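You operate a simulated robot arm through the tools that you are given. There is no shell and no other tool.

Carry out the task below with a simulated two-armed robot. There is one attempt and no reset: what you move stays moved.

Task
Grease the rockers: stop lever to stop, rocker grease cup right down, cover shut and tight again.
Fine: stop lever first; free the cover nut to lift the rocker cover.
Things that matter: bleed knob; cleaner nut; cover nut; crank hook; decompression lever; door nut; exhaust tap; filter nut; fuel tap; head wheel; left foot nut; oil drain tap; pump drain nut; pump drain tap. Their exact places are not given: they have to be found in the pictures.

Only the result counts: the job must be done as asked and must still hold three seconds after the hand-in. Knocking over, shifting, dropping, spilling or breaking anything else fails it. Lids that push on must go on centred and level and be pressed home; caps that screw on are set level and turned clockwise until they are tight.

Robot
Two 6-joint arms with two-finger parallel grippers on one trunk, on a base that drives. Base frame: it is fixed to the floor where the robot stands at the start and does not move with it; the origin is under the middle of the robot, x ahead of it, y to its left, z up. Units: cm, degrees, N and s.
The left shoulder is at the start at [6, 18.7, 112.2], the right one opposite. With the tool pointing down near the work surface each hand reaches from about 28 to 62 cm from the robot's upright axis, wherever it stands, measured 20 degrees to its own side. Places, roughly: bleed knob [-160, 220, 90]; cleaner nut [-140, 190, 130]; cover nut [-170, 200, 130]; crank hook [-130, 220, 50]; decompression lever [-160, 200, 120]; door nut [-180, 220, 40]; exhaust tap [-160, 160, 110]; filter nut [-170, 230, 100]; fuel tap [-200, 200, 110]; head wheel [-180, 210, 110]; left foot nut [-150, 180, 20]; oil drain tap [-120, 190, 30]; pump drain nut [-190, 240, 40]; pump drain tap [-190, 250, 30]; pump grease cup [-170, 250, 40]; pump idler lever [-160, 260, 50]; right foot nut [-170, 170, 20]; rocker cover [-170, 190, 130]; rocker grease cup [-160, 190, 120]; speed lever [-150, 190, 100]; stop lever [-160, 210, 100]; strainer knob [-170, 210, 40]; tank drain tap [-220, 190, 110]; water tap [-170, 210, 120]. Payload 1.57 kg a hand.
Tool frame (each hand has its own): the origin (TCP) lies between the finger pads and is the grasp point; the fingertips stand 3 cm ahead of it; z points along the fingers, y is the line along which they close. The gripper opens to 11 cm. The fingers are 2.4 cm wide and 1.2 cm thick; the gripper's body (4.8 by 11.2 cm) begins 7.8 cm behind the TCP.
Orientation is that of the tool frame in the base frame, as a unit quaternion [x, y, z, w]. With the fingers straight down and closing along the base's y, the tool's x points along the base's -x, its y along +y and its z along -z.

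Tools
- The arms move only by the tool nudge_tool. It takes "left_moves", "right_moves" or both (then of equal length, played together; a hand with none holds still); each is a list of rows, each a list of 7 numbers: the shift along the base's x, y, z in cm, then the turn, a rotation vector about the base's x, y, z in degrees, then the opening, from 0 (shut) to 1 (fully open). In form: [[dx, dy, dz, ax, ay, az, claw], ...]. A call has 1 to 20 rows; each row shifts and turns the commanded pose from where the row before left it. Each row takes 0.2 s and may step no farther than 5 cm and 8.6 degrees from the row before; otherwise, or with a gripper value out of range, the whole call is refused. A pose out of reach is approached as far as the arm can. The call stops where the force on the tool passes 50 N (or 10 N more than at its start, if that is more) or the arm is blocked; 0.2 s more then pass. Each finger travels about 15.3 cm/s and halts on what it meets, pressing with about 33 N; the grip force reading is that of the motor and also rises with nothing between the fingers. The clock runs only during rows and for 0.2 s after the last one: add rows that do not move to give the fingers time. The reply holds the time, the measured pose of the TCP, the force on the tool along the base axes, the opening and the grip force, in the units named above and with some noise, with the torque about the TCP (base axes, N m) and any sound that the robot's microphone picked up, and new pictures: "show" is both (left out), scene, wrist or none (wrist: the cameras of the hands that moved).
- Cameras (640 x 400 px; columns grow to the right, rows downward): "scene" is now at [1.93, -1.04, 167.11]; the picture's right is [-0.14, -0.99, 0.00], its down [-0.69, 0.10, -0.71] and it looks along [0.71, -0.10, -0.70] (base axes); focal length 261 px, centre (320, 200). "left" rides on the left gripper at [7, -1.6, -14.1] in its tool frame; the picture's right is [0.23, 0.97, 0.00], its down [-0.85, 0.20, -0.48] and it looks along [-0.47, 0.11, 0.88] (tool axes); focal length 222 px, centre (320, 200). "right" rides on the right gripper at [7, 1.6, -14.1] in its tool frame; the picture's right is [-0.23, 0.97, 0.00], its down [-0.86, -0.20, -0.48] and it looks along [-0.47, -0.11, 0.88] (tool axes); focal length 222 px, centre (320, 200).
- lift_body(by): slides the trunk up (or, below 0, down) by that many cm; the arms and the scene camera ride with it, the base frame stays. It gives what a move gives, with no picture.
- steer(legs): drives the robot by 1 to 6 legs, each [ahead, left, turn to the left] in cm, cm and degrees, along the robot's own axes; the way and the turn of a leg run together, so that a leg with both is an arc; at most 150 cm and 180 degrees a leg. The arms and the cameras ride along, it lands a little off, and it stops where it bumps. It gives what a move gives, and a new picture of the scene camera.
- pan_tilt(pan, tilt): turns the head with the scene camera to pan (to the left, within 86 degrees either way) and tilt (down, from -29 to 69), counted from straight ahead of the robot. It gives what a move gives, and a new picture of the scene camera.
- pixel_to_xyz(camera, pixels): for up to 12 pixels [column, row] of the newest picture of that camera ("zoom" is the newest enlarged one), the place [x, y, z] in the base frame of the surface seen there, good to about 0.2 cm. The clock stands still meanwhile.
- enlarge(camera, box): a new picture of the part [left, top, right, bottom] of that camera's present view, enlarged. The clock stands still meanwhile.
- job_done(): hands the job in; it is judged then, once.

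Leave the grippers open and the arms clear of the work at the hand-in unless told otherwise.

The tools are called by a JSON object that holds its "name" and its "arguments". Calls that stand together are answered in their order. nudge_tool: Moves the arms, as the interface text tells. Its arguments: {"type":"object","properties":{"left_moves":{"type":"array","items":{"type":"array","items":{"type":"number"}}},"right_moves":{"type":"array","items":{"type":"array","items":{"type":"number"}}},"show":{"type":"string","enum":["both","scene","wrist","none"]}},"required":[]} The other tools are called the same way: lift_body (by) slides the trunk up or down; steer (legs) drives the base; pan_tilt (pan, tilt) turns the head that bears the scene camera; pixel_to_xyz (camera, pixels) gives the place of the surface under pixels of a picture; enlarge (camera, box) takes an enlarged picture of a part of a camera's view; job_done () hands the job in.

At the start:

```text
t: 0.0
left_tcp_pos: [45.73, 21.71, 123.59]
left_ee_rot: [0.0, 1.0, 0.002, 0.0]
left_wrist_force: [-0.4, 0.6, 0.2]
left_wrist_torque: [0.01, -0.01, 0.05]
left_grip_width: 11.0
left_finger_force: 0.0
right_tcp_pos: [45.32, -19.75, 118.53]
right_ee_rot: [0.0, 1.0, -0.001, 0.0]
right_wrist_force: [0.5, 0.3, 0.0]
right_wrist_torque: [0.02, -0.02, -0.03]
right_grip_width: 10.97
right_finger_force: 0.0
trunk travel left (down, up): [-75.0, 24.0]
robot x, y, heading: [0.08, 0.0, -0.3]
head pan, tilt: [-8.1, 44.5]
```

scene: 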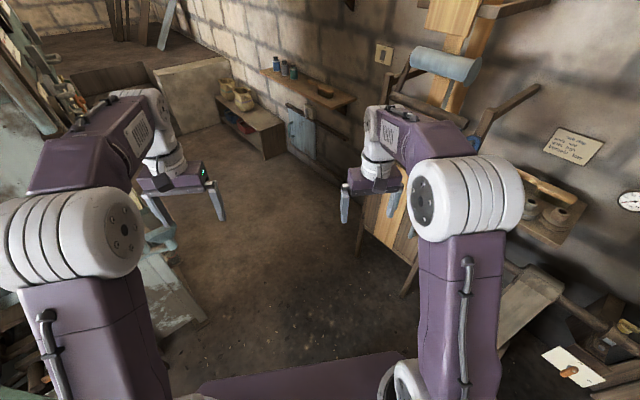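
right: 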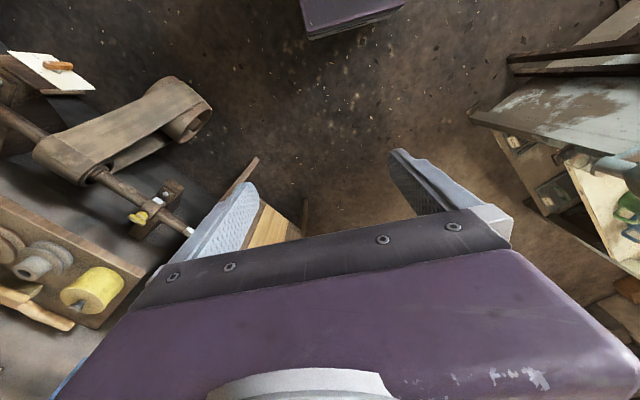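
left: 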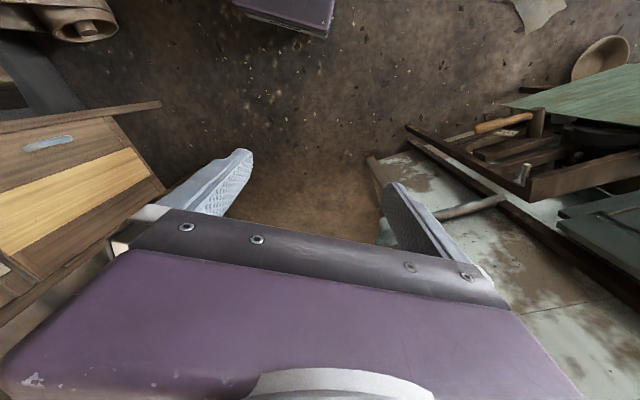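

The machine should lie behind me to the left (about [-165, 205]). The picture shows a bench on my left and a wall on my right. First I turn the head left to see what is around before driving.

{"name": "pan_tilt", "arguments": {"pan": 86, "tilt": 25}}

```text
t: 1.7
left_tcp_pos: [45.86, 21.81, 123.46]
left_ee_rot: [-0.001, 1.0, 0.0, 0.0]
left_wrist_force: [0.0, 0.6, 0.3]
left_wrist_torque: [-0.04, -0.04, -0.01]
left_grip_width: 11.0
left_finger_force: 0.1
right_tcp_pos: [45.27, -19.61, 118.55]
right_ee_rot: [0.0, 1.0, 0.0, 0.001]
right_wrist_force: [0.0, 0.8, 0.7]
right_wrist_torque: [0.01, -0.02, -0.01]
right_grip_width: 11.01
right_finger_force: 0.0
trunk travel left (down, up): [-75.0, 24.0]
robot x, y, heading: [-0.09, 0.08, 0.1]
head pan, tilt: [85.9, 25.0]
```

scene: 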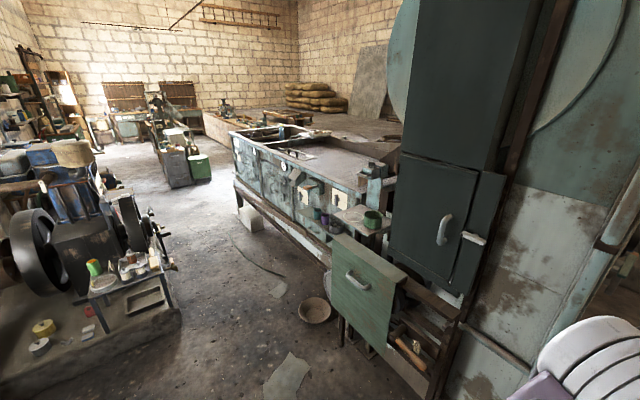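

I see the engine with flywheels on the left of this picture (about pixel (80,220)). On the right there is a cabinet nearby. I measure some points to plan the driving.

{"name": "pixel_to_xyz", "arguments": {"camera": "scene", "pixels": [[80, 220], [165, 340], [330, 365], [440, 390], [60, 385], [250, 300], [30, 160], [125, 270], [160, 255], [400, 270], [180, 160], [520, 200]]}}

{"name": "enlarge", "arguments": {"camera": "scene", "box": [0, 100, 240, 400]}}

```text
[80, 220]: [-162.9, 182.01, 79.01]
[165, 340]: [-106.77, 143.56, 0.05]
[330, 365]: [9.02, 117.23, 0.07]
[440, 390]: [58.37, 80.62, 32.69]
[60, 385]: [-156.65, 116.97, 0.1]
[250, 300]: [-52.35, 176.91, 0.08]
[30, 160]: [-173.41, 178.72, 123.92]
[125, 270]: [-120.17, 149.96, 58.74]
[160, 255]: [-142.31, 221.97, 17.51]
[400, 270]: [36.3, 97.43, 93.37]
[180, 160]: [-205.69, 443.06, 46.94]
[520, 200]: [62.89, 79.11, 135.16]
```

```text
1.33 times, centred on (120, 250) of scene
```

zoom: 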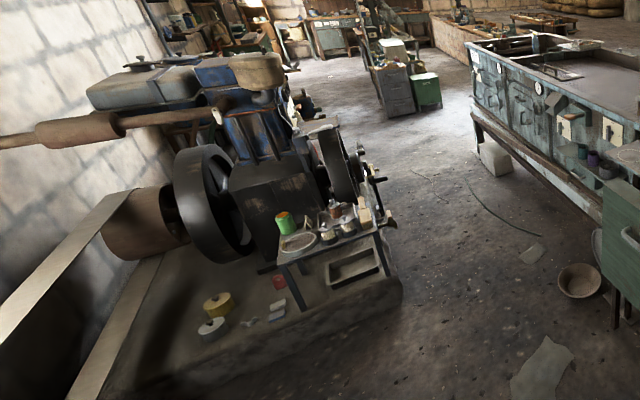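

The engine stands at about x -160, y 180–220, with a small tray table in front of it near [-120, 150, 59]. Nothing is within about 99 cm of me, so I can turn on the spot. I turn 130° left to face the engine.

{"name": "steer", "arguments": {"legs": [[0, 0, 130]]}}

{"name": "pan_tilt", "arguments": {"pan": 0, "tilt": 20}}

```text
t: 7.4
left_tcp_pos: [-45.39, 22.56, 123.56]
left_ee_rot: [0.9, -0.436, -0.001, 0.0]
left_wrist_force: [-0.1, 0.1, 0.3]
left_wrist_torque: [0.01, 0.04, -0.01]
left_grip_width: 11.0
left_finger_force: 0.1
right_tcp_pos: [-12.64, 47.71, 118.62]
right_ee_rot: [0.9, -0.437, -0.001, 0.0]
right_wrist_force: [0.0, 0.2, 0.3]
right_wrist_torque: [-0.02, -0.02, 0.0]
right_grip_width: 11.01
right_finger_force: 0.0
trunk travel left (down, up): [-75.0, 24.0]
robot x, y, heading: [-0.01, 0.14, 128.4]
head pan, tilt: [85.9, 25.0]
```

scene: 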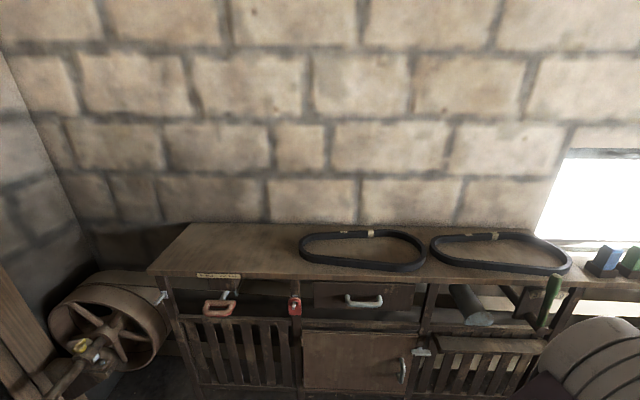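

```text
t: 9.0
left_tcp_pos: [-45.45, 22.55, 123.44]
left_ee_rot: [0.899, -0.437, -0.001, 0.0]
left_wrist_force: [-0.7, -0.5, 0.0]
left_wrist_torque: [-0.01, 0.0, 0.0]
left_grip_width: 11.03
left_finger_force: 0.2
right_tcp_pos: [-12.58, 47.82, 118.63]
right_ee_rot: [0.899, -0.437, 0.0, 0.0]
right_wrist_force: [-0.1, -0.1, -0.3]
right_wrist_torque: [0.0, -0.01, 0.02]
right_grip_width: 11.01
right_finger_force: 0.0
trunk travel left (down, up): [-75.0, 24.0]
robot x, y, heading: [0.12, -0.15, 128.2]
head pan, tilt: [0.0, 20.0]
```

scene: 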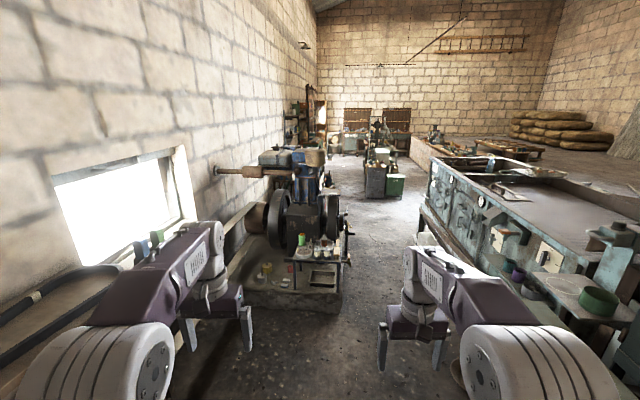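

The engine is now straight ahead (pixel (300,200)), with an aisle on its right side between it and the long bench. I measure bench and engine edges to pick a path.

{"name": "pixel_to_xyz", "arguments": {"camera": "scene", "pixels": [[335, 300], [430, 240], [425, 205], [545, 250], [600, 300], [345, 215], [375, 185], [400, 190], [350, 245], [325, 160], [270, 155], [480, 270]]}}

{"name": "enlarge", "arguments": {"camera": "scene", "box": [200, 120, 440, 320]}}

```text
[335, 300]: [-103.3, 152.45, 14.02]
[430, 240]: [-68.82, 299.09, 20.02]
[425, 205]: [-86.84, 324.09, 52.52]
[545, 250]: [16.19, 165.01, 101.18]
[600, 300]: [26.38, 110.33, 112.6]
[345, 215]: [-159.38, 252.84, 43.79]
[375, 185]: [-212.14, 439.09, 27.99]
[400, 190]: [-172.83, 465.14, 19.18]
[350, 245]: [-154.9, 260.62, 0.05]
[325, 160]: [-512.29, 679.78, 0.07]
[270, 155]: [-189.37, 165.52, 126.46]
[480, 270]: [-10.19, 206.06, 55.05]
```

```text
2.00 times, centred on (320, 220) of scene
```

zoom: 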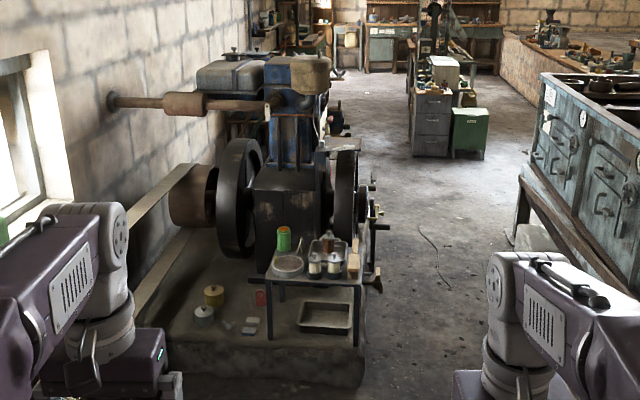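

The long bench runs parallel to the engine plinth along a heading of about 122°. The aisle between them is about 107 cm wide. I drive up the aisle: turn 6° right, move diagonally to the aisle's middle, then go ahead.

{"name": "steer", "arguments": {"legs": [[0, 0, -6.2], [60, -38, 0], [130, 0, 0]]}}

{"name": "pan_tilt", "arguments": {"pan": 60, "tilt": 30}}

```text
t: 19.6
left_tcp_pos: [-112.04, 210.83, 123.52]
left_ee_rot: [0.871, -0.492, -0.001, 0.001]
left_wrist_force: [1.1, 0.2, -0.7]
left_wrist_torque: [0.01, 0.03, 0.02]
left_grip_width: 10.99
left_finger_force: 0.0
right_tcp_pos: [-76.28, 231.78, 118.61]
right_ee_rot: [0.87, -0.492, 0.0, 0.001]
right_wrist_force: [-0.3, -0.5, -0.7]
right_wrist_torque: [-0.03, 0.02, 0.01]
right_grip_width: 10.98
right_finger_force: 0.1
trunk travel left (down, up): [-75.0, 24.0]
robot x, y, heading: [-69.67, 182.77, 120.8]
head pan, tilt: [0.0, 20.0]
```

scene: 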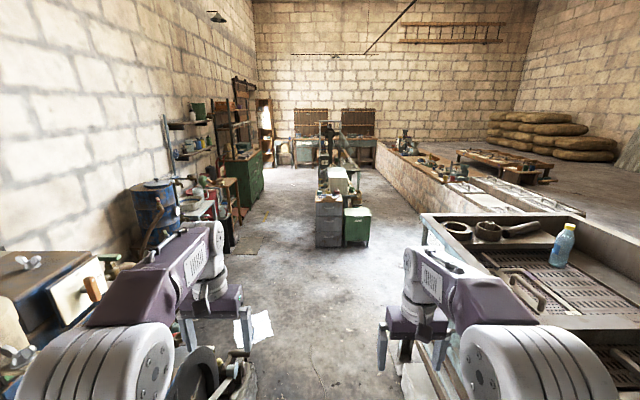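

```text
t: 20.9
left_tcp_pos: [-112.06, 211.06, 123.48]
left_ee_rot: [0.871, -0.492, -0.001, 0.001]
left_wrist_force: [0.4, -0.2, 0.2]
left_wrist_torque: [-0.03, -0.02, -0.01]
left_grip_width: 10.97
left_finger_force: 0.1
right_tcp_pos: [-76.26, 231.79, 118.56]
right_ee_rot: [0.87, -0.492, 0.0, 0.0]
right_wrist_force: [0.1, 0.2, 0.2]
right_wrist_torque: [-0.02, 0.01, 0.0]
right_grip_width: 11.01
right_finger_force: 0.1
trunk travel left (down, up): [-75.0, 24.0]
robot x, y, heading: [-69.88, 182.89, 121.2]
head pan, tilt: [60.0, 30.0]
```

scene: 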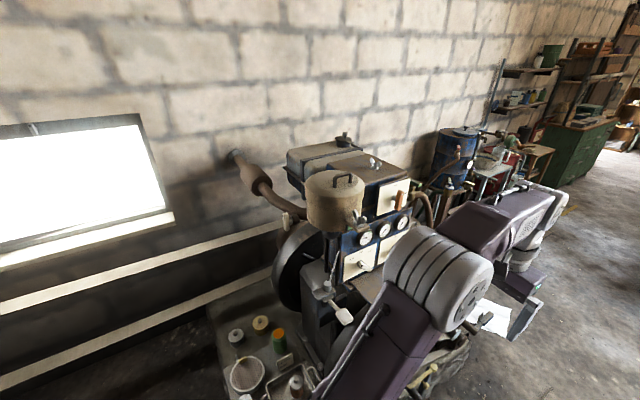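

The robot is now beside the engine: I see the tank, the round air cleaner (335,195), a box with a wing nut (375,165) and plates with gauges. I move ahead and a bit right, away from the engine, then turn 90° left to face it.

{"name": "steer", "arguments": {"legs": [[57, -18, 0], [0, 0, 90]]}}

{"name": "pan_tilt", "arguments": {"pan": 0, "tilt": 35}}

```text
t: 28.1
left_tcp_pos: [-112.13, 198.13, 123.45]
left_ee_rot: [0.963, 0.27, 0.0, 0.002]
left_wrist_force: [0.1, -0.7, 0.4]
left_wrist_torque: [0.03, -0.01, -0.03]
left_grip_width: 11.0
left_finger_force: 0.0
right_tcp_pos: [-133.08, 233.91, 118.68]
right_ee_rot: [0.963, 0.27, -0.001, 0.0]
right_wrist_force: [0.0, 0.2, 0.4]
right_wrist_torque: [0.01, -0.01, 0.02]
right_grip_width: 10.99
right_finger_force: 0.1
trunk travel left (down, up): [-75.0, 24.0]
robot x, y, heading: [-84.44, 240.81, -148.7]
head pan, tilt: [60.0, 30.0]
```

scene: 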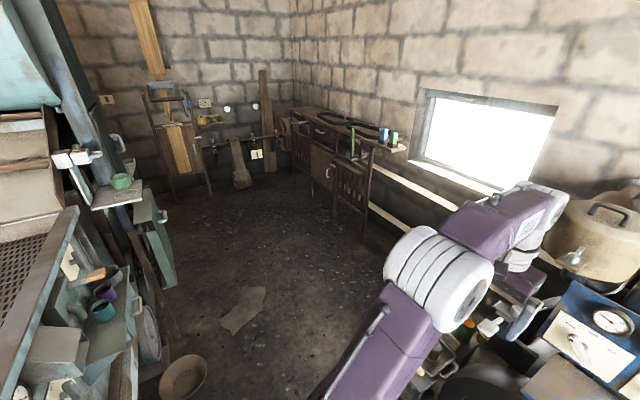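

```text
t: 29.4
left_tcp_pos: [-112.26, 198.01, 123.62]
left_ee_rot: [0.963, 0.27, 0.001, 0.0]
left_wrist_force: [-0.5, 0.0, -0.1]
left_wrist_torque: [0.02, -0.01, 0.02]
left_grip_width: 11.01
left_finger_force: 0.1
right_tcp_pos: [-133.1, 233.77, 118.57]
right_ee_rot: [0.963, 0.269, 0.001, 0.001]
right_wrist_force: [-0.1, 0.1, -0.2]
right_wrist_torque: [0.03, -0.01, 0.01]
right_grip_width: 11.01
right_finger_force: 0.1
trunk travel left (down, up): [-75.0, 24.0]
robot x, y, heading: [-83.84, 240.9, -148.7]
head pan, tilt: [0.0, 35.0]
```

scene: 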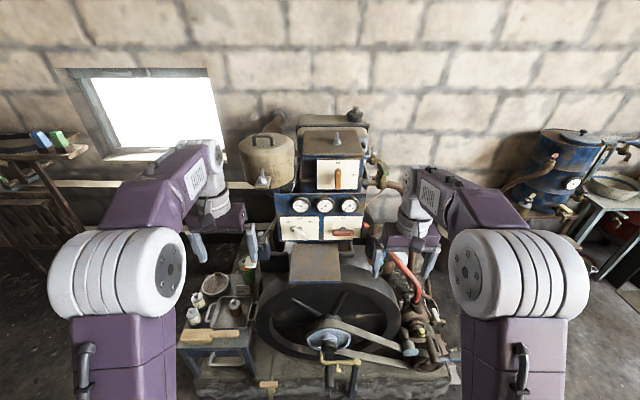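

Now I face the engine squarely. I enlarge the middle part to read the labels and find the levers.

{"name": "enlarge", "arguments": {"camera": "scene", "box": [230, 90, 430, 260]}}

{"name": "enlarge", "arguments": {"camera": "scene", "box": [265, 120, 375, 190]}}

{"name": "enlarge", "arguments": {"camera": "scene", "box": [265, 185, 385, 260]}}

```text
2.35 times, centred on (330, 175) of scene
```

zoom: 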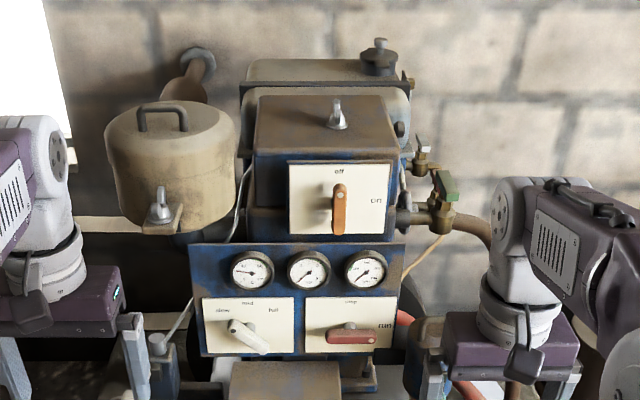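

```text
5.71 times, centred on (320, 155) of scene
```

zoom: 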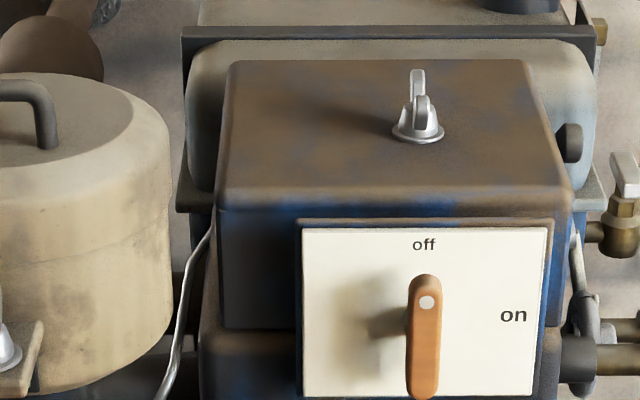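

```text
5.33 times, centred on (325, 222) of scene
```

zoom: 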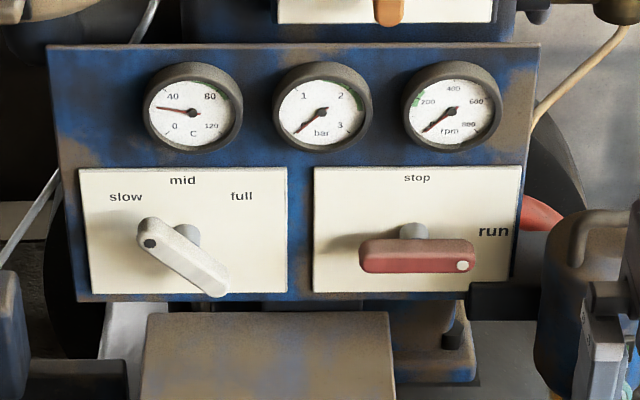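

Clear view: the red stop lever's dot points right to "run" and must go up to "stop". The rocker cover is the box with a wing nut on top. I measure the stop lever and panel in the newest zoom.

{"name": "pixel_to_xyz", "arguments": {"camera": "zoom", "pixels": [[368, 255], [400, 255], [440, 258], [470, 262], [413, 232], [335, 280], [505, 280], [400, 190], [500, 190], [60, 60], [530, 60], [330, 240]]}}

{"name": "pixel_to_xyz", "arguments": {"camera": "scene", "pixels": [[337, 138], [340, 142], [310, 150], [360, 150], [308, 134], [358, 136], [310, 155], [362, 156], [305, 175], [265, 183], [328, 175], [340, 190]]}}

```text
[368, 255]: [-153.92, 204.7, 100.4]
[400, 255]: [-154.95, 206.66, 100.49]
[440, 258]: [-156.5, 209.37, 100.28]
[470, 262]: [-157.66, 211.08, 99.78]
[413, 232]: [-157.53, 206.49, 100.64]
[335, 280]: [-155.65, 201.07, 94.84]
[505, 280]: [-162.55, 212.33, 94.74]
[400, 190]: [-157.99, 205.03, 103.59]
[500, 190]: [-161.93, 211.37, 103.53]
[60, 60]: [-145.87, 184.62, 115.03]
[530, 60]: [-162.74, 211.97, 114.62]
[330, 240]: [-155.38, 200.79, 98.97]
```

```text
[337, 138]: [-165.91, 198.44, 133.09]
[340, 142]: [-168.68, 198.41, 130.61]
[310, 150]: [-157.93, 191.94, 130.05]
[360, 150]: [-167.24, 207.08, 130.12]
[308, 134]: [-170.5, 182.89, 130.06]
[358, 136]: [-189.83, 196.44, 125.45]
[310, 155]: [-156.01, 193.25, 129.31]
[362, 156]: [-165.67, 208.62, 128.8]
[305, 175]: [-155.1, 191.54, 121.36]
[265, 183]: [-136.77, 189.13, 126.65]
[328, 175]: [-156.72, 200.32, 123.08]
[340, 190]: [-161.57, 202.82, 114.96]
```

The panel's right-hand direction is about (-0.525, 0.851) and its outward normal (0.851, 0.525), so I'm aligned to within half a degree. I check how far the flywheel, crank, shelf box and table stick out toward me before driving closer.

{"name": "pixel_to_xyz", "arguments": {"camera": "scene", "pixels": [[316, 262], [316, 280], [325, 335], [350, 368], [328, 380], [405, 348], [420, 380], [200, 350], [215, 330], [268, 385], [395, 265], [330, 395]]}}

{"name": "pan_tilt", "arguments": {"pan": 0, "tilt": 60}}

```text
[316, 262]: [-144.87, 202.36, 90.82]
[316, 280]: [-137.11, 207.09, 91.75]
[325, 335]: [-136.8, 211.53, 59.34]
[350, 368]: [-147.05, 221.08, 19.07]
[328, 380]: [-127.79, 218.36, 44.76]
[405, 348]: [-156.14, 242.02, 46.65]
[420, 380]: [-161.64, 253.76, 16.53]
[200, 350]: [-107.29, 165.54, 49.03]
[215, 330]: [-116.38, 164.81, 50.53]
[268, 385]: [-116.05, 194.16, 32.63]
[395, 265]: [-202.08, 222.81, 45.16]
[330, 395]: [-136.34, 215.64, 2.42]
```

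```text
t: 30.3
left_tcp_pos: [-112.11, 198.11, 123.33]
left_ee_rot: [0.963, 0.269, 0.001, 0.001]
left_wrist_force: [0.5, 0.0, 0.6]
left_wrist_torque: [0.01, -0.01, 0.03]
left_grip_width: 10.99
left_finger_force: 0.0
right_tcp_pos: [-133.17, 233.7, 118.66]
right_ee_rot: [0.963, 0.269, 0.0, 0.0]
right_wrist_force: [0.0, 0.4, 0.1]
right_wrist_torque: [0.03, -0.01, 0.01]
right_grip_width: 11.0
right_finger_force: 0.1
trunk travel left (down, up): [-75.0, 24.0]
robot x, y, heading: [-84.32, 240.05, -148.9]
head pan, tilt: [0.0, 60.0]
```

scene: 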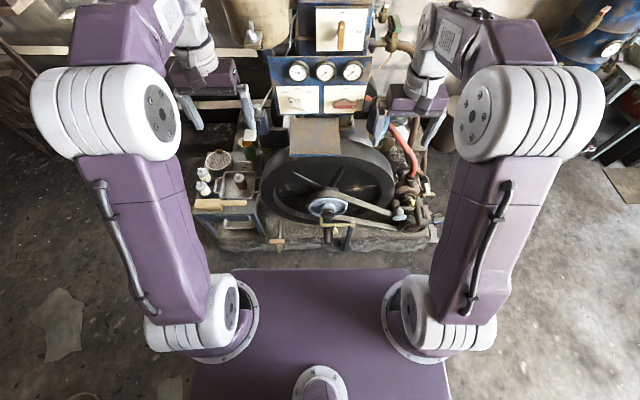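

The platform edge under the arms is at row 268. I measure it and the nearest parts of the engine (crank at (327,225), drain tap at (275,243)).

{"name": "pixel_to_xyz", "arguments": {"camera": "scene", "pixels": [[320, 275], [220, 275], [420, 275], [200, 345], [327, 228], [328, 241], [275, 244], [245, 240], [195, 215], [315, 140], [315, 155], [437, 215]]}}

{"name": "enlarge", "arguments": {"camera": "scene", "box": [180, 50, 460, 265]}}

```text
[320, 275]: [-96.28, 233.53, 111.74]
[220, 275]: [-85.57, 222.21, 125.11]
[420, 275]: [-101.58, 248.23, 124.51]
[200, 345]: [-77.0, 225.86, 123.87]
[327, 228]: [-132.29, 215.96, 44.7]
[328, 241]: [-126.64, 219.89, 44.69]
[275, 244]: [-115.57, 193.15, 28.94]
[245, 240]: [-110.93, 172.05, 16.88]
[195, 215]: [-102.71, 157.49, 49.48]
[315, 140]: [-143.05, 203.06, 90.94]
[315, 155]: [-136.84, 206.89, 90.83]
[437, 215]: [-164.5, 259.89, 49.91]
```

```text
1.86 times, centred on (320, 158) of scene
```

zoom: 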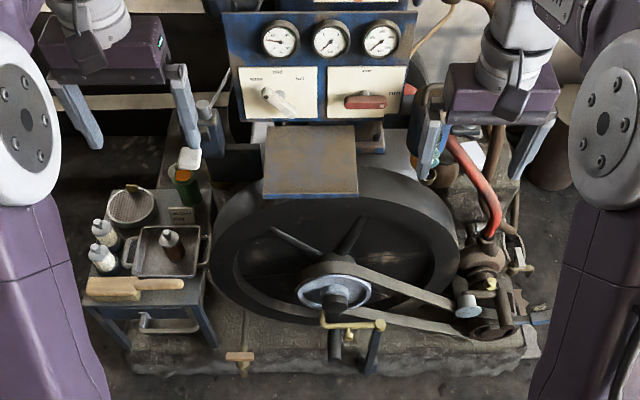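

The platform's front edge stands about 14 cm ahead of my axis, the crank tip is at 47 cm ahead. To know how big the base below is, I look through the right wrist camera.

{"name": "enlarge", "arguments": {"camera": "right", "box": [0, 0, 640, 400]}}

{"name": "enlarge", "arguments": {"camera": "left", "box": [0, 0, 640, 400]}}

```text
1.00 times, centred on (320, 200) of right (not enlarged: the box is as wide or as high as the picture)
```

zoom: 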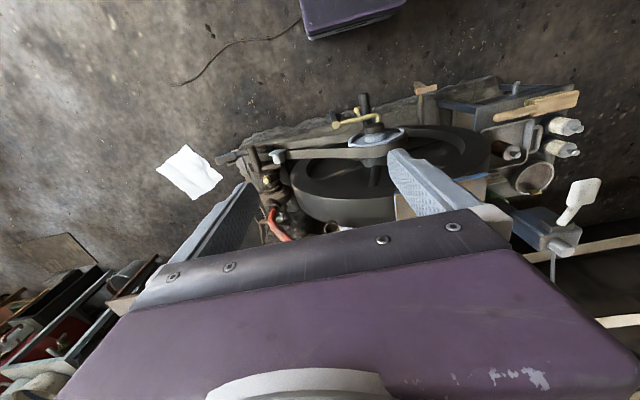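

```text
1.00 times, centred on (320, 200) of left (not enlarged: the box is as wide or as high as the picture)
```

zoom: 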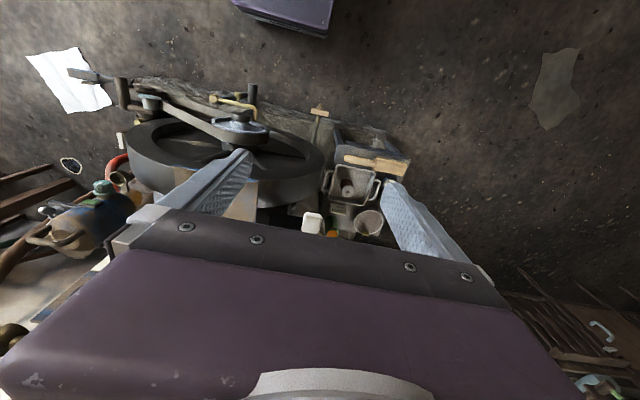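

The purple corner at the top of the left wrist picture (285,20) is part of my body; I measure it to see whether it is the base or the platform.

{"name": "pixel_to_xyz", "arguments": {"camera": "left", "pixels": [[285, 5], [325, 30], [245, 15], [300, 25], [248, 90], [322, 110], [230, 105]]}}

{"name": "pixel_to_xyz", "arguments": {"camera": "right", "pixels": [[350, 10], [310, 38], [400, 10], [350, 30], [365, 100]]}}

```text
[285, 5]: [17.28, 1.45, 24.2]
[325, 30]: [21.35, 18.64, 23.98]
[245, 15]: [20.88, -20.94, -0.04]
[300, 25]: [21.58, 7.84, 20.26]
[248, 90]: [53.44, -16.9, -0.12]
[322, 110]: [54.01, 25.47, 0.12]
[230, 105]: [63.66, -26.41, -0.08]
```

```text
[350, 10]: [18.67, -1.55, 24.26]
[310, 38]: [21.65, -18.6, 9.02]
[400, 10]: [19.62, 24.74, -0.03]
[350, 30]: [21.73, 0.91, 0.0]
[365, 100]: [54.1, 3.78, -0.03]
```

The base is a box 24 cm high whose front is 21.5 cm ahead of my axis, and the plinth begins near 50–60 cm ahead, so there is room. I drive 8 cm nearer for the stop lever and set the head to watch the panel.

{"name": "steer", "arguments": {"legs": [[8, 0, 0.5]]}}

{"name": "pan_tilt", "arguments": {"pan": -3, "tilt": 45}}

```text
t: 31.4
left_tcp_pos: [-118.35, 193.94, 123.66]
left_ee_rot: [0.962, 0.274, -0.001, 0.002]
left_wrist_force: [0.6, 0.7, 0.5]
left_wrist_torque: [-0.04, 0.02, 0.01]
left_grip_width: 10.98
left_finger_force: 0.1
right_tcp_pos: [-139.39, 229.4, 118.76]
right_ee_rot: [0.962, 0.273, -0.001, 0.001]
right_wrist_force: [0.3, 0.5, 0.3]
right_wrist_torque: [-0.03, 0.02, 0.01]
right_grip_width: 11.0
right_finger_force: 0.0
trunk travel left (down, up): [-75.0, 24.0]
robot x, y, heading: [-90.94, 236.7, -148.2]
head pan, tilt: [0.0, 60.0]
```

scene: 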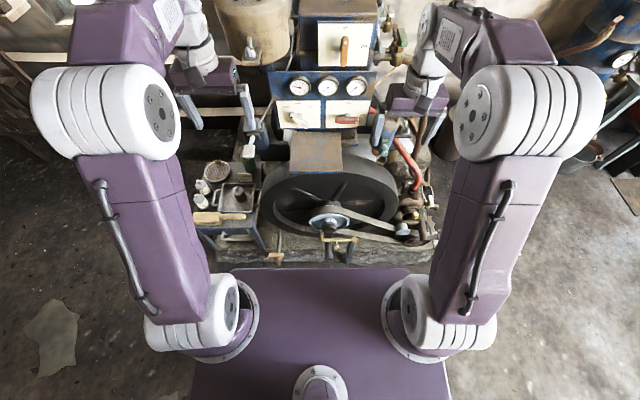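

```text
t: 32.1
left_tcp_pos: [-118.64, 193.59, 123.46]
left_ee_rot: [0.962, 0.274, 0.001, 0.001]
left_wrist_force: [-0.2, -0.2, -0.1]
left_wrist_torque: [0.01, -0.04, 0.02]
left_grip_width: 10.99
left_finger_force: 0.0
right_tcp_pos: [-140.07, 229.2, 118.52]
right_ee_rot: [0.962, 0.273, 0.001, 0.0]
right_wrist_force: [-0.1, 0.0, 0.2]
right_wrist_torque: [0.03, -0.06, 0.02]
right_grip_width: 10.97
right_finger_force: 0.1
trunk travel left (down, up): [-75.0, 24.0]
robot x, y, heading: [-90.99, 236.38, -148.1]
head pan, tilt: [-3.0, 45.0]
```

scene: 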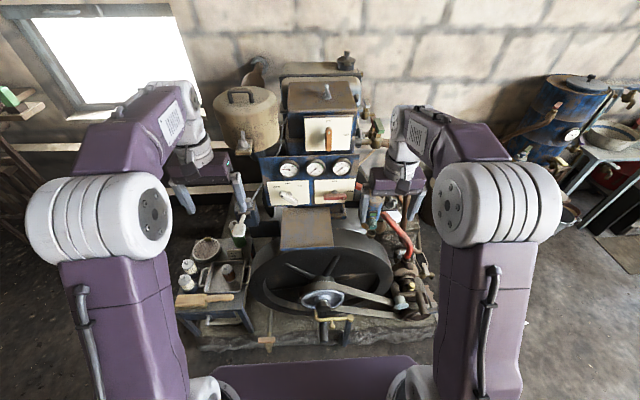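

Now about 47 cm from the panel plane. I zoom in on the stop lever to measure it and its plate more exactly.

{"name": "enlarge", "arguments": {"camera": "scene", "box": [310, 170, 374, 210]}}

```text
10.00 times, centred on (342, 190) of scene
```

zoom: 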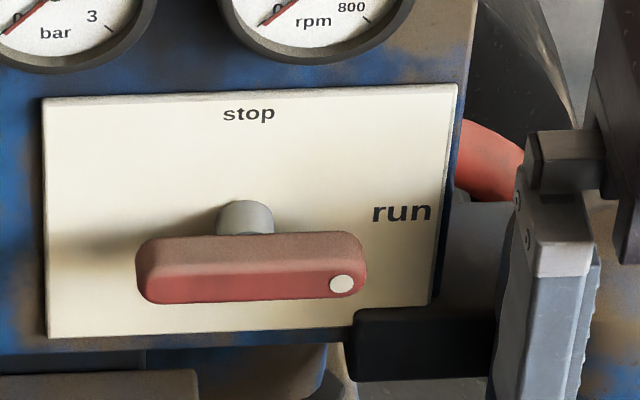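

The bar spans columns 137–367 with the hub at column 245, so it pivots about its middle. I measure its faces, hub and plate.

{"name": "pixel_to_xyz", "arguments": {"camera": "zoom", "pixels": [[145, 285], [250, 287], [330, 290], [362, 275], [245, 240], [245, 262], [250, 272], [250, 299], [245, 215], [245, 160], [200, 322], [400, 300]]}}

```text
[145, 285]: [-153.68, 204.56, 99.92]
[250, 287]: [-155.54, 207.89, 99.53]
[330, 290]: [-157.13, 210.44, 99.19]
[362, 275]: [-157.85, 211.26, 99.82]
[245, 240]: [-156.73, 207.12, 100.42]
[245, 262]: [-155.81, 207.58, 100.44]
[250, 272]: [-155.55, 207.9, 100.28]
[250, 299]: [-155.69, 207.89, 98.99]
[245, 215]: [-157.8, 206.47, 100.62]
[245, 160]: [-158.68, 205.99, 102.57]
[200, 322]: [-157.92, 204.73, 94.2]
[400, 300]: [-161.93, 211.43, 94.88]
```

The lever pivots at about r 258.6 along the panel, height 99.65, with 2.2 cm between the bar's back and the plate. I pitch the right hand from straight down to horizontal in 11 steps of 8.2°, moving 11 cm toward the engine and 9 cm down in free space.

{"name": "nudge_tool", "arguments": {"right_moves": [[-0.85, -0.525, -0.8, -4.3, 6.96, 0, 0.5], [-0.85, -0.525, -0.8, -4.3, 6.96, 0, 0.5], [-0.85, -0.525, -0.8, -4.3, 6.96, 0, 0.5], [-0.85, -0.525, -0.8, -4.3, 6.96, 0, 0.5], [-0.85, -0.525, -0.8, -4.3, 6.96, 0, 0.5], [-0.85, -0.525, -0.8, -4.3, 6.96, 0, 0.5], [-0.85, -0.525, -0.8, -4.3, 6.96, 0, 0.5], [-0.85, -0.525, -0.8, -4.3, 6.96, 0, 0.5], [-0.85, -0.525, -0.8, -4.3, 6.96, 0, 0.5], [-0.85, -0.525, -0.8, -4.3, 6.96, 0, 0.5], [-0.85, -0.525, -0.8, -4.3, 6.96, 0, 0.5], [0, 0, 0, 0, 0, 0, 0.5]], "show": "both"}}

```text
t: 34.7
left_tcp_pos: [-118.56, 193.68, 123.59]
left_ee_rot: [0.961, 0.275, 0.0, 0.001]
left_wrist_force: [0.6, 0.1, 0.2]
left_wrist_torque: [-0.01, 0.01, -0.01]
left_grip_width: 10.99
left_finger_force: 0.1
right_tcp_pos: [-158.0, 217.66, 123.25]
right_ee_rot: [0.687, 0.195, -0.673, 0.191]
right_wrist_force: [-0.7, -0.4, -0.1]
right_wrist_torque: [0.02, -0.01, 0.02]
right_grip_width: 5.49
right_finger_force: 0.1
right hand out of reach, approached as far as the arm can: row 5, 9, 10, 11
trunk travel left (down, up): [-75.0, 24.0]
robot x, y, heading: [-90.88, 236.37, -148.1]
head pan, tilt: [-3.0, 45.0]
```

scene: 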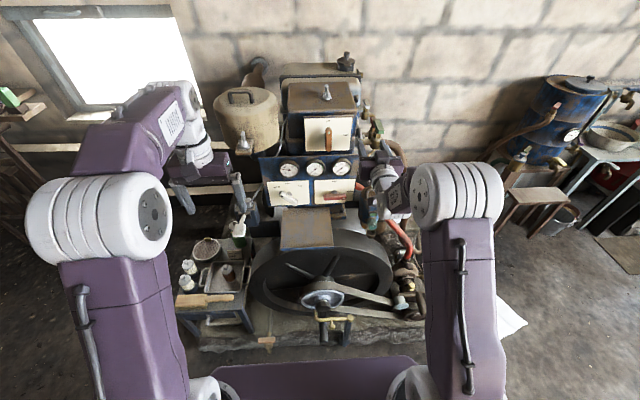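
right: 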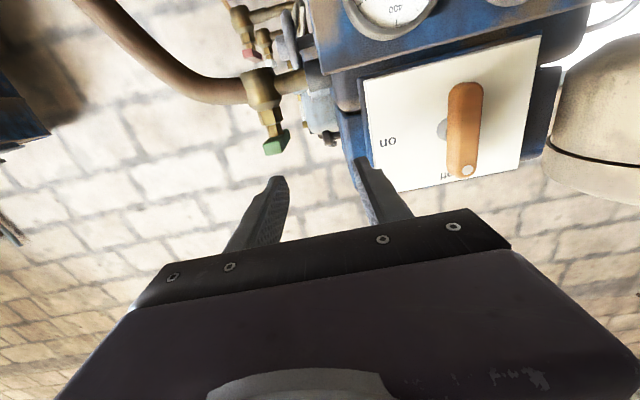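

The arm could not fold enough: with the tool level it ended at about 67 cm ahead of my axis (d -20, z 123), beside the decompression plate, touching nothing. So a level tool needs more distance; I back up 8 cm.

{"name": "steer", "arguments": {"legs": [[-8, 0, 0]]}}

```text
t: 35.8
left_tcp_pos: [-112.06, 197.99, 123.27]
left_ee_rot: [0.962, 0.273, 0.001, 0.001]
left_wrist_force: [-0.1, -0.3, -0.6]
left_wrist_torque: [0.02, -0.03, -0.02]
left_grip_width: 10.98
left_finger_force: 0.0
right_tcp_pos: [-151.61, 221.85, 122.94]
right_ee_rot: [0.689, 0.195, -0.671, 0.19]
right_wrist_force: [0.3, -0.2, 0.9]
right_wrist_torque: [-0.01, -0.01, -0.01]
right_grip_width: 5.49
right_finger_force: 0.1
trunk travel left (down, up): [-75.0, 24.0]
robot x, y, heading: [-83.92, 240.55, -148.7]
head pan, tilt: [-3.0, 45.0]
```

scene: 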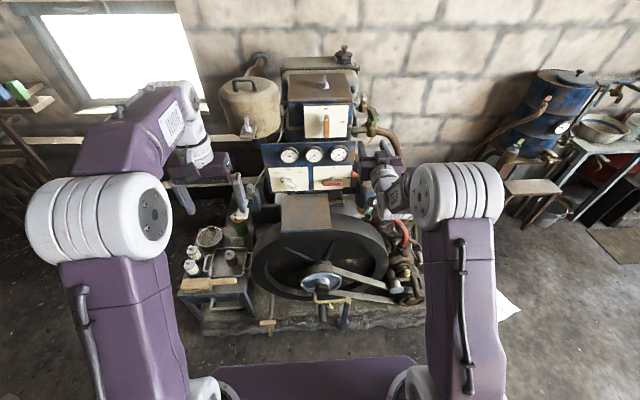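

I now try rolling the hand: one small roll step about the panel normal with a small drop, to check that the commanded pose follows the measured one.

{"name": "nudge_tool", "arguments": {"right_moves": [[0, 0, -1, -6.96, -4.3, 0, 0.5], [0, 0, 0, 0, 0, 0, 0.5]], "show": "none"}}

```text
t: 36.4
left_tcp_pos: [-111.84, 197.86, 123.38]
left_ee_rot: [0.962, 0.273, 0.0, 0.0]
left_wrist_force: [0.5, 0.6, 0.6]
left_wrist_torque: [0.01, -0.02, 0.0]
left_grip_width: 10.99
left_finger_force: 0.1
right_tcp_pos: [-151.72, 221.88, 122.32]
right_ee_rot: [0.703, 0.146, -0.654, 0.239]
right_wrist_force: [0.4, 0.9, 0.5]
right_wrist_torque: [0.04, -0.02, -0.01]
right_grip_width: 5.5
right_finger_force: 0.1
right hand out of reach, approached as far as the arm can: row 1
trunk travel left (down, up): [-75.0, 24.0]
robot x, y, heading: [-84.02, 240.59, -148.4]
head pan, tilt: [-3.0, 45.0]
```

Lower heights with a level tool seem out of reach at this trunk height, so I'll lower the trunk instead later. First the rest of the roll (10 more steps of 8.2°), rising slightly to stay within reach.

{"name": "nudge_tool", "arguments": {"right_moves": [[-0.85, -0.525, 0.5, -6.96, -4.3, 0, 0.5], [0, 0, 0.5, -6.96, -4.3, 0, 0.5], [0, 0, 0, -6.96, -4.3, 0, 0.5], [0, 0, 0, -6.96, -4.3, 0, 0.5], [0, 0, 0, -6.96, -4.3, 0, 0.5], [0, 0, 0, -6.96, -4.3, 0, 0.5], [0, 0, 0, -6.96, -4.3, 0, 0.5], [0, 0, 0, -6.96, -4.3, 0, 0.5], [0, 0, 0, -6.96, -4.3, 0, 0.5], [0, 0, 0, -6.96, -4.3, 0, 0.5], [0, 0, 0, 0, 0, 0, 0.5]], "show": "both"}}

```text
t: 38.8
left_tcp_pos: [-111.8, 198.07, 123.43]
left_ee_rot: [0.962, 0.273, 0.0, 0.001]
left_wrist_force: [-0.7, 0.0, -1.1]
left_wrist_torque: [0.02, -0.04, 0.0]
left_grip_width: 11.0
left_finger_force: 0.1
right_tcp_pos: [-152.54, 221.37, 123.56]
right_ee_rot: [0.623, -0.337, -0.335, 0.622]
right_wrist_force: [0.0, 0.1, -0.1]
right_wrist_torque: [0.0, -0.02, 0.03]
right_grip_width: 5.51
right_finger_force: 0.1
trunk travel left (down, up): [-75.0, 24.0]
robot x, y, heading: [-84.19, 240.62, -148.5]
head pan, tilt: [-3.0, 45.0]
```

scene: 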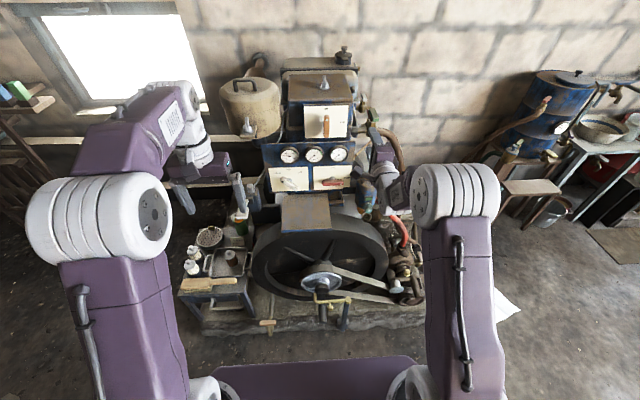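
right: 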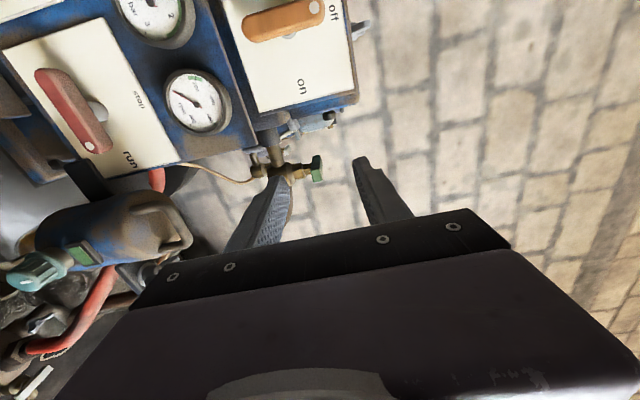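

The hand is level, closing vertically, at r 268.5, d -13.6, z 123.6 with 1.6° of yaw error. I shift it 9.9 cm left along the panel to the lever's column (two rows), correcting the yaw; then I'll lower the trunk.

{"name": "nudge_tool", "arguments": {"right_moves": [[1.75, -2.8, 0, 0, 0, -1.6, 0.5], [1.75, -2.8, 0, 0, 0, 0, 0.5], [1.75, -2.8, 0, 0, 0, 0, 0.5], [0, 0, 0, 0, 0, 0, 0.5]], "show": "none"}}

```text
t: 39.8
left_tcp_pos: [-111.87, 197.93, 123.47]
left_ee_rot: [0.962, 0.273, 0.0, 0.001]
left_wrist_force: [-0.6, 0.1, 1.0]
left_wrist_torque: [0.01, -0.04, -0.01]
left_grip_width: 11.01
left_finger_force: 0.0
right_tcp_pos: [-147.03, 213.02, 123.46]
right_ee_rot: [0.618, -0.346, -0.345, 0.616]
right_wrist_force: [-0.6, 0.5, 0.7]
right_wrist_torque: [0.03, 0.04, 0.0]
right_grip_width: 5.51
right_finger_force: 0.0
trunk travel left (down, up): [-75.0, 24.0]
robot x, y, heading: [-83.98, 240.49, -148.2]
head pan, tilt: [-3.0, 45.0]
```

The hand is now at r 258.5, z 123.5, d -13.3. I lower the trunk 23.8 cm to bring it to the lever's height.

{"name": "lift_body", "arguments": {"by": -23.8}}

{"name": "pan_tilt", "arguments": {"pan": -3, "tilt": 30}}

{"name": "enlarge", "arguments": {"camera": "right", "box": [0, 0, 640, 400]}}

```text
t: 42.3
left_tcp_pos: [-111.75, 198.02, 99.68]
left_ee_rot: [0.962, 0.273, 0.0, 0.0]
left_wrist_force: [0.0, 0.1, 0.1]
left_wrist_torque: [-0.03, -0.05, 0.0]
left_grip_width: 11.0
left_finger_force: 0.0
right_tcp_pos: [-147.01, 213.12, 99.75]
right_ee_rot: [0.618, -0.345, -0.344, 0.617]
right_wrist_force: [0.5, -0.4, -0.6]
right_wrist_torque: [-0.02, 0.01, 0.03]
right_grip_width: 5.5
right_finger_force: 0.0
trunk travel left (down, up): [-51.2, 47.8]
robot x, y, heading: [-84.24, 240.81, -148.3]
head pan, tilt: [-3.0, 45.0]
```

```text
t: 43.0
left_tcp_pos: [-111.83, 198.01, 99.7]
left_ee_rot: [0.962, 0.273, 0.0, 0.001]
left_wrist_force: [-0.3, -0.2, 0.4]
left_wrist_torque: [0.0, -0.01, -0.02]
left_grip_width: 10.98
left_finger_force: 0.1
right_tcp_pos: [-147.13, 213.13, 99.65]
right_ee_rot: [0.618, -0.345, -0.345, 0.617]
right_wrist_force: [-0.2, 0.0, -1.2]
right_wrist_torque: [0.03, 0.0, 0.01]
right_grip_width: 5.51
right_finger_force: 0.1
trunk travel left (down, up): [-51.2, 47.8]
robot x, y, heading: [-84.17, 240.53, -148.5]
head pan, tilt: [-3.0, 30.0]
```

scene: 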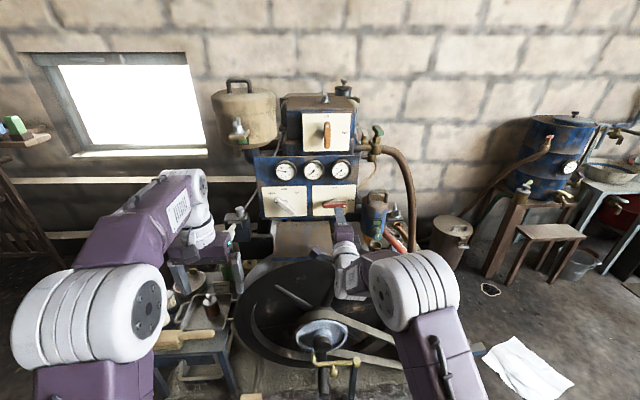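

```text
1.00 times, centred on (320, 200) of right (not enlarged: the box is as wide or as high as the picture)
```

zoom: 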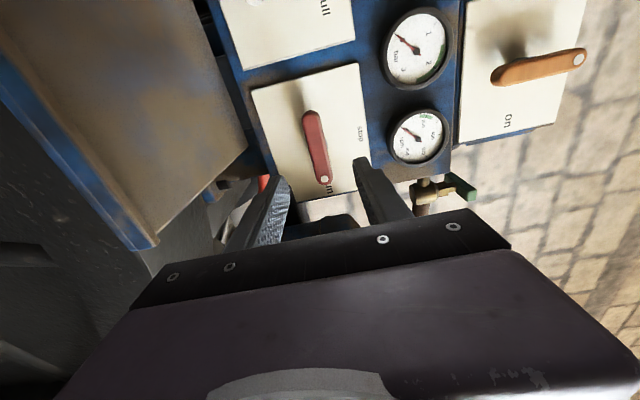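

The wrist picture shows the red lever centred between the fingers' lines. I measure the lever again from this view to confirm.

{"name": "pixel_to_xyz", "arguments": {"camera": "zoom", "pixels": [[310, 120], [317, 148], [324, 178], [325, 148], [308, 148], [345, 148], [290, 150], [280, 190], [385, 195]]}}

```text
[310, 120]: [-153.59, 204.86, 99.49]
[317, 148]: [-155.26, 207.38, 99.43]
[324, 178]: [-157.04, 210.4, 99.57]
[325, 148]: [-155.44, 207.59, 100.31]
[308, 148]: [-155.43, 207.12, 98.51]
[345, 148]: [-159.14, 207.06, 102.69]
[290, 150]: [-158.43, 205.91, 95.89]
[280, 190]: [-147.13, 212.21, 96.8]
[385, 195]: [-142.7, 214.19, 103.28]
```

Agreed: bar height 98.5–100.35, middle 99.45. I advance 9.2 cm so that the fingertips stand around the bar with 1.4 cm left to the plate, then close.

{"name": "nudge_tool", "arguments": {"right_moves": [[-2.61, -1.61, -0.1, 0, 0, 0, 0.45], [-2.61, -1.61, -0.1, 0, 0, 0, 0.45], [-2.61, -1.61, 0, 0, 0, 0, 0.45], [0, 0, 0, 0, 0, 0, 0.45]], "show": "both"}}

```text
t: 44.0
left_tcp_pos: [-111.7, 198.0, 99.66]
left_ee_rot: [0.962, 0.273, 0.0, 0.001]
left_wrist_force: [-0.1, 0.2, 0.3]
left_wrist_torque: [0.0, 0.0, -0.04]
left_grip_width: 11.0
left_finger_force: 0.1
right_tcp_pos: [-154.91, 208.32, 99.51]
right_ee_rot: [0.618, -0.345, -0.345, 0.616]
right_wrist_force: [1.0, -0.2, 0.2]
right_wrist_torque: [-0.03, -0.03, -0.02]
right_grip_width: 4.95
right_finger_force: 0.0
trunk travel left (down, up): [-51.2, 47.8]
robot x, y, heading: [-83.8, 240.55, -148.4]
head pan, tilt: [-3.0, 30.0]
```

scene: 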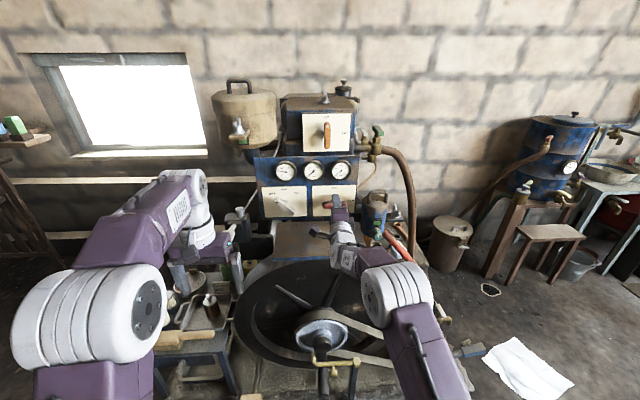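
right: 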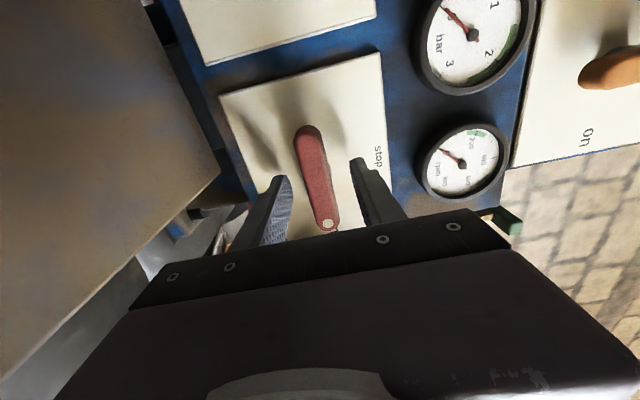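

The fingers straddle the bar. I close the gripper on it.

{"name": "nudge_tool", "arguments": {"right_moves": [[0, 0, 0, 0, 0, 0, 0], [0, 0, 0, 0, 0, 0, 0], [0, 0, 0, 0, 0, 0, 0]], "show": "wrist"}}

```text
t: 44.9
left_tcp_pos: [-111.93, 198.05, 99.69]
left_ee_rot: [0.962, 0.273, 0.0, 0.002]
left_wrist_force: [0.2, 0.1, 0.7]
left_wrist_torque: [-0.01, 0.02, 0.01]
left_grip_width: 10.99
left_finger_force: 0.1
right_tcp_pos: [-154.95, 208.23, 99.47]
right_ee_rot: [0.617, -0.345, -0.344, 0.617]
right_wrist_force: [0.7, 0.2, -3.3]
right_wrist_torque: [0.02, 0.02, -0.1]
right_grip_width: 2.16
right_finger_force: 34.6
trunk travel left (down, up): [-51.2, 47.8]
robot x, y, heading: [-84.22, 240.71, -148.3]
head pan, tilt: [-3.0, 30.0]
```

right: 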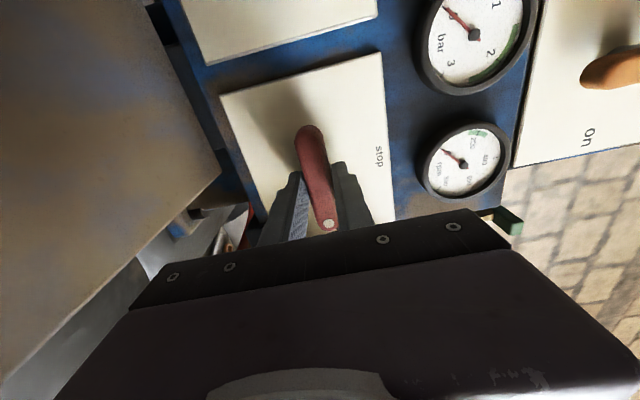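

Gripped (width 2.2, force 35 N). I turn the hand 3 steps counter-clockwise as seen from me (about +n), watching torque and the lever.

{"name": "nudge_tool", "arguments": {"right_moves": [[0, 0, 0, 6.96, 4.3, 0, 0], [0, 0, 0, 6.96, 4.3, 0, 0], [0, 0, 0, 6.96, 4.3, 0, 0]], "show": "wrist"}}

```text
t: 45.6
left_tcp_pos: [-111.71, 198.07, 99.62]
left_ee_rot: [0.962, 0.274, 0.0, 0.001]
left_wrist_force: [-0.1, -0.1, -0.4]
left_wrist_torque: [0.03, 0.01, 0.01]
left_grip_width: 10.99
left_finger_force: 0.0
right_tcp_pos: [-154.93, 208.28, 99.52]
right_ee_rot: [0.676, -0.206, -0.469, 0.529]
right_wrist_force: [2.9, 0.7, -1.3]
right_wrist_torque: [-0.03, 0.05, 0.01]
right_grip_width: 2.17
right_finger_force: 35.5
trunk travel left (down, up): [-51.2, 47.8]
robot x, y, heading: [-84.35, 240.69, -148.3]
head pan, tilt: [-3.0, 30.0]
```

right: 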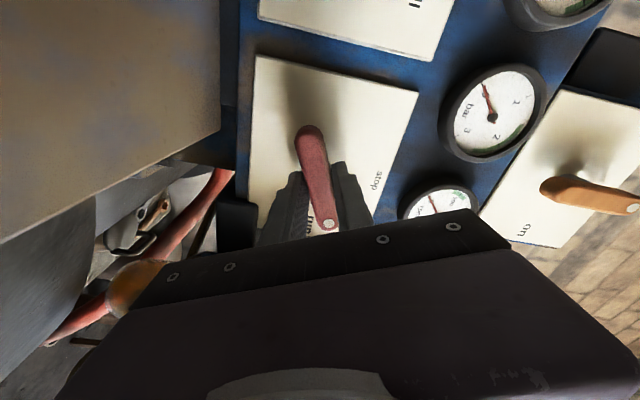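

The lever stays with the fingers while the plate turns in view, so it is moving. I carry on with 8 more steps to 90°.

{"name": "nudge_tool", "arguments": {"right_moves": [[0, 0, 0, 6.96, 4.3, 0, 0], [0, 0, 0, 6.96, 4.3, 0, 0], [0, 0, 0, 6.96, 4.3, 0, 0], [0, 0, 0, 6.96, 4.3, 0, 0], [0, 0, 0, 6.96, 4.3, 0, 0], [0, 0, 0, 6.96, 4.3, 0, 0], [0, 0, 0, 6.96, 4.3, 0, 0], [0, 0, 0, 6.96, 4.3, 0, 0], [0, 0, 0, 0, 0, 0, 0]], "show": "both"}}

```text
t: 47.5
left_tcp_pos: [-111.29, 198.42, 99.91]
left_ee_rot: [0.962, 0.273, -0.003, 0.003]
left_wrist_force: [-0.1, 0.5, -0.4]
left_wrist_torque: [0.01, -0.04, -0.01]
left_grip_width: 10.97
left_finger_force: 0.0
right_tcp_pos: [-154.23, 208.56, 100.63]
right_ee_rot: [-0.678, -0.176, 0.682, -0.211]
right_wrist_force: [23.7, 14.2, 21.0]
right_wrist_torque: [3.61, -5.7, 1.85]
right_grip_width: 1.96
right_finger_force: 33.9
trunk travel left (down, up): [-51.2, 47.8]
robot x, y, heading: [-84.28, 240.59, -148.5]
head pan, tilt: [-3.0, 30.0]
stopped in row 9 (right hand): the force on the tool passed its limit at 52 N (the readings are from after the stop); the commanded pose is now the measured one
```

scene: 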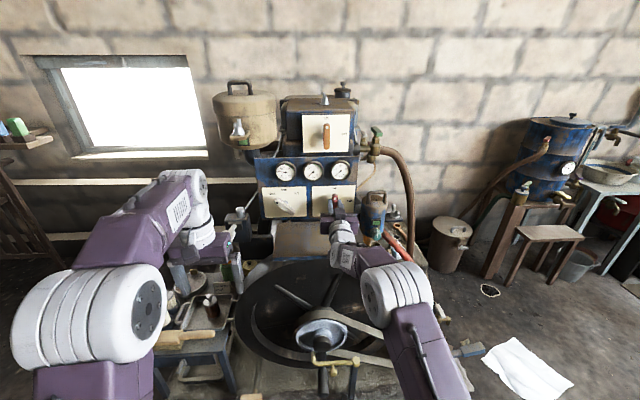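
right: 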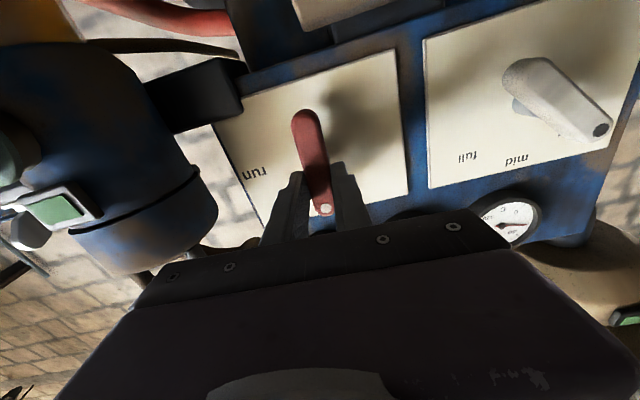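

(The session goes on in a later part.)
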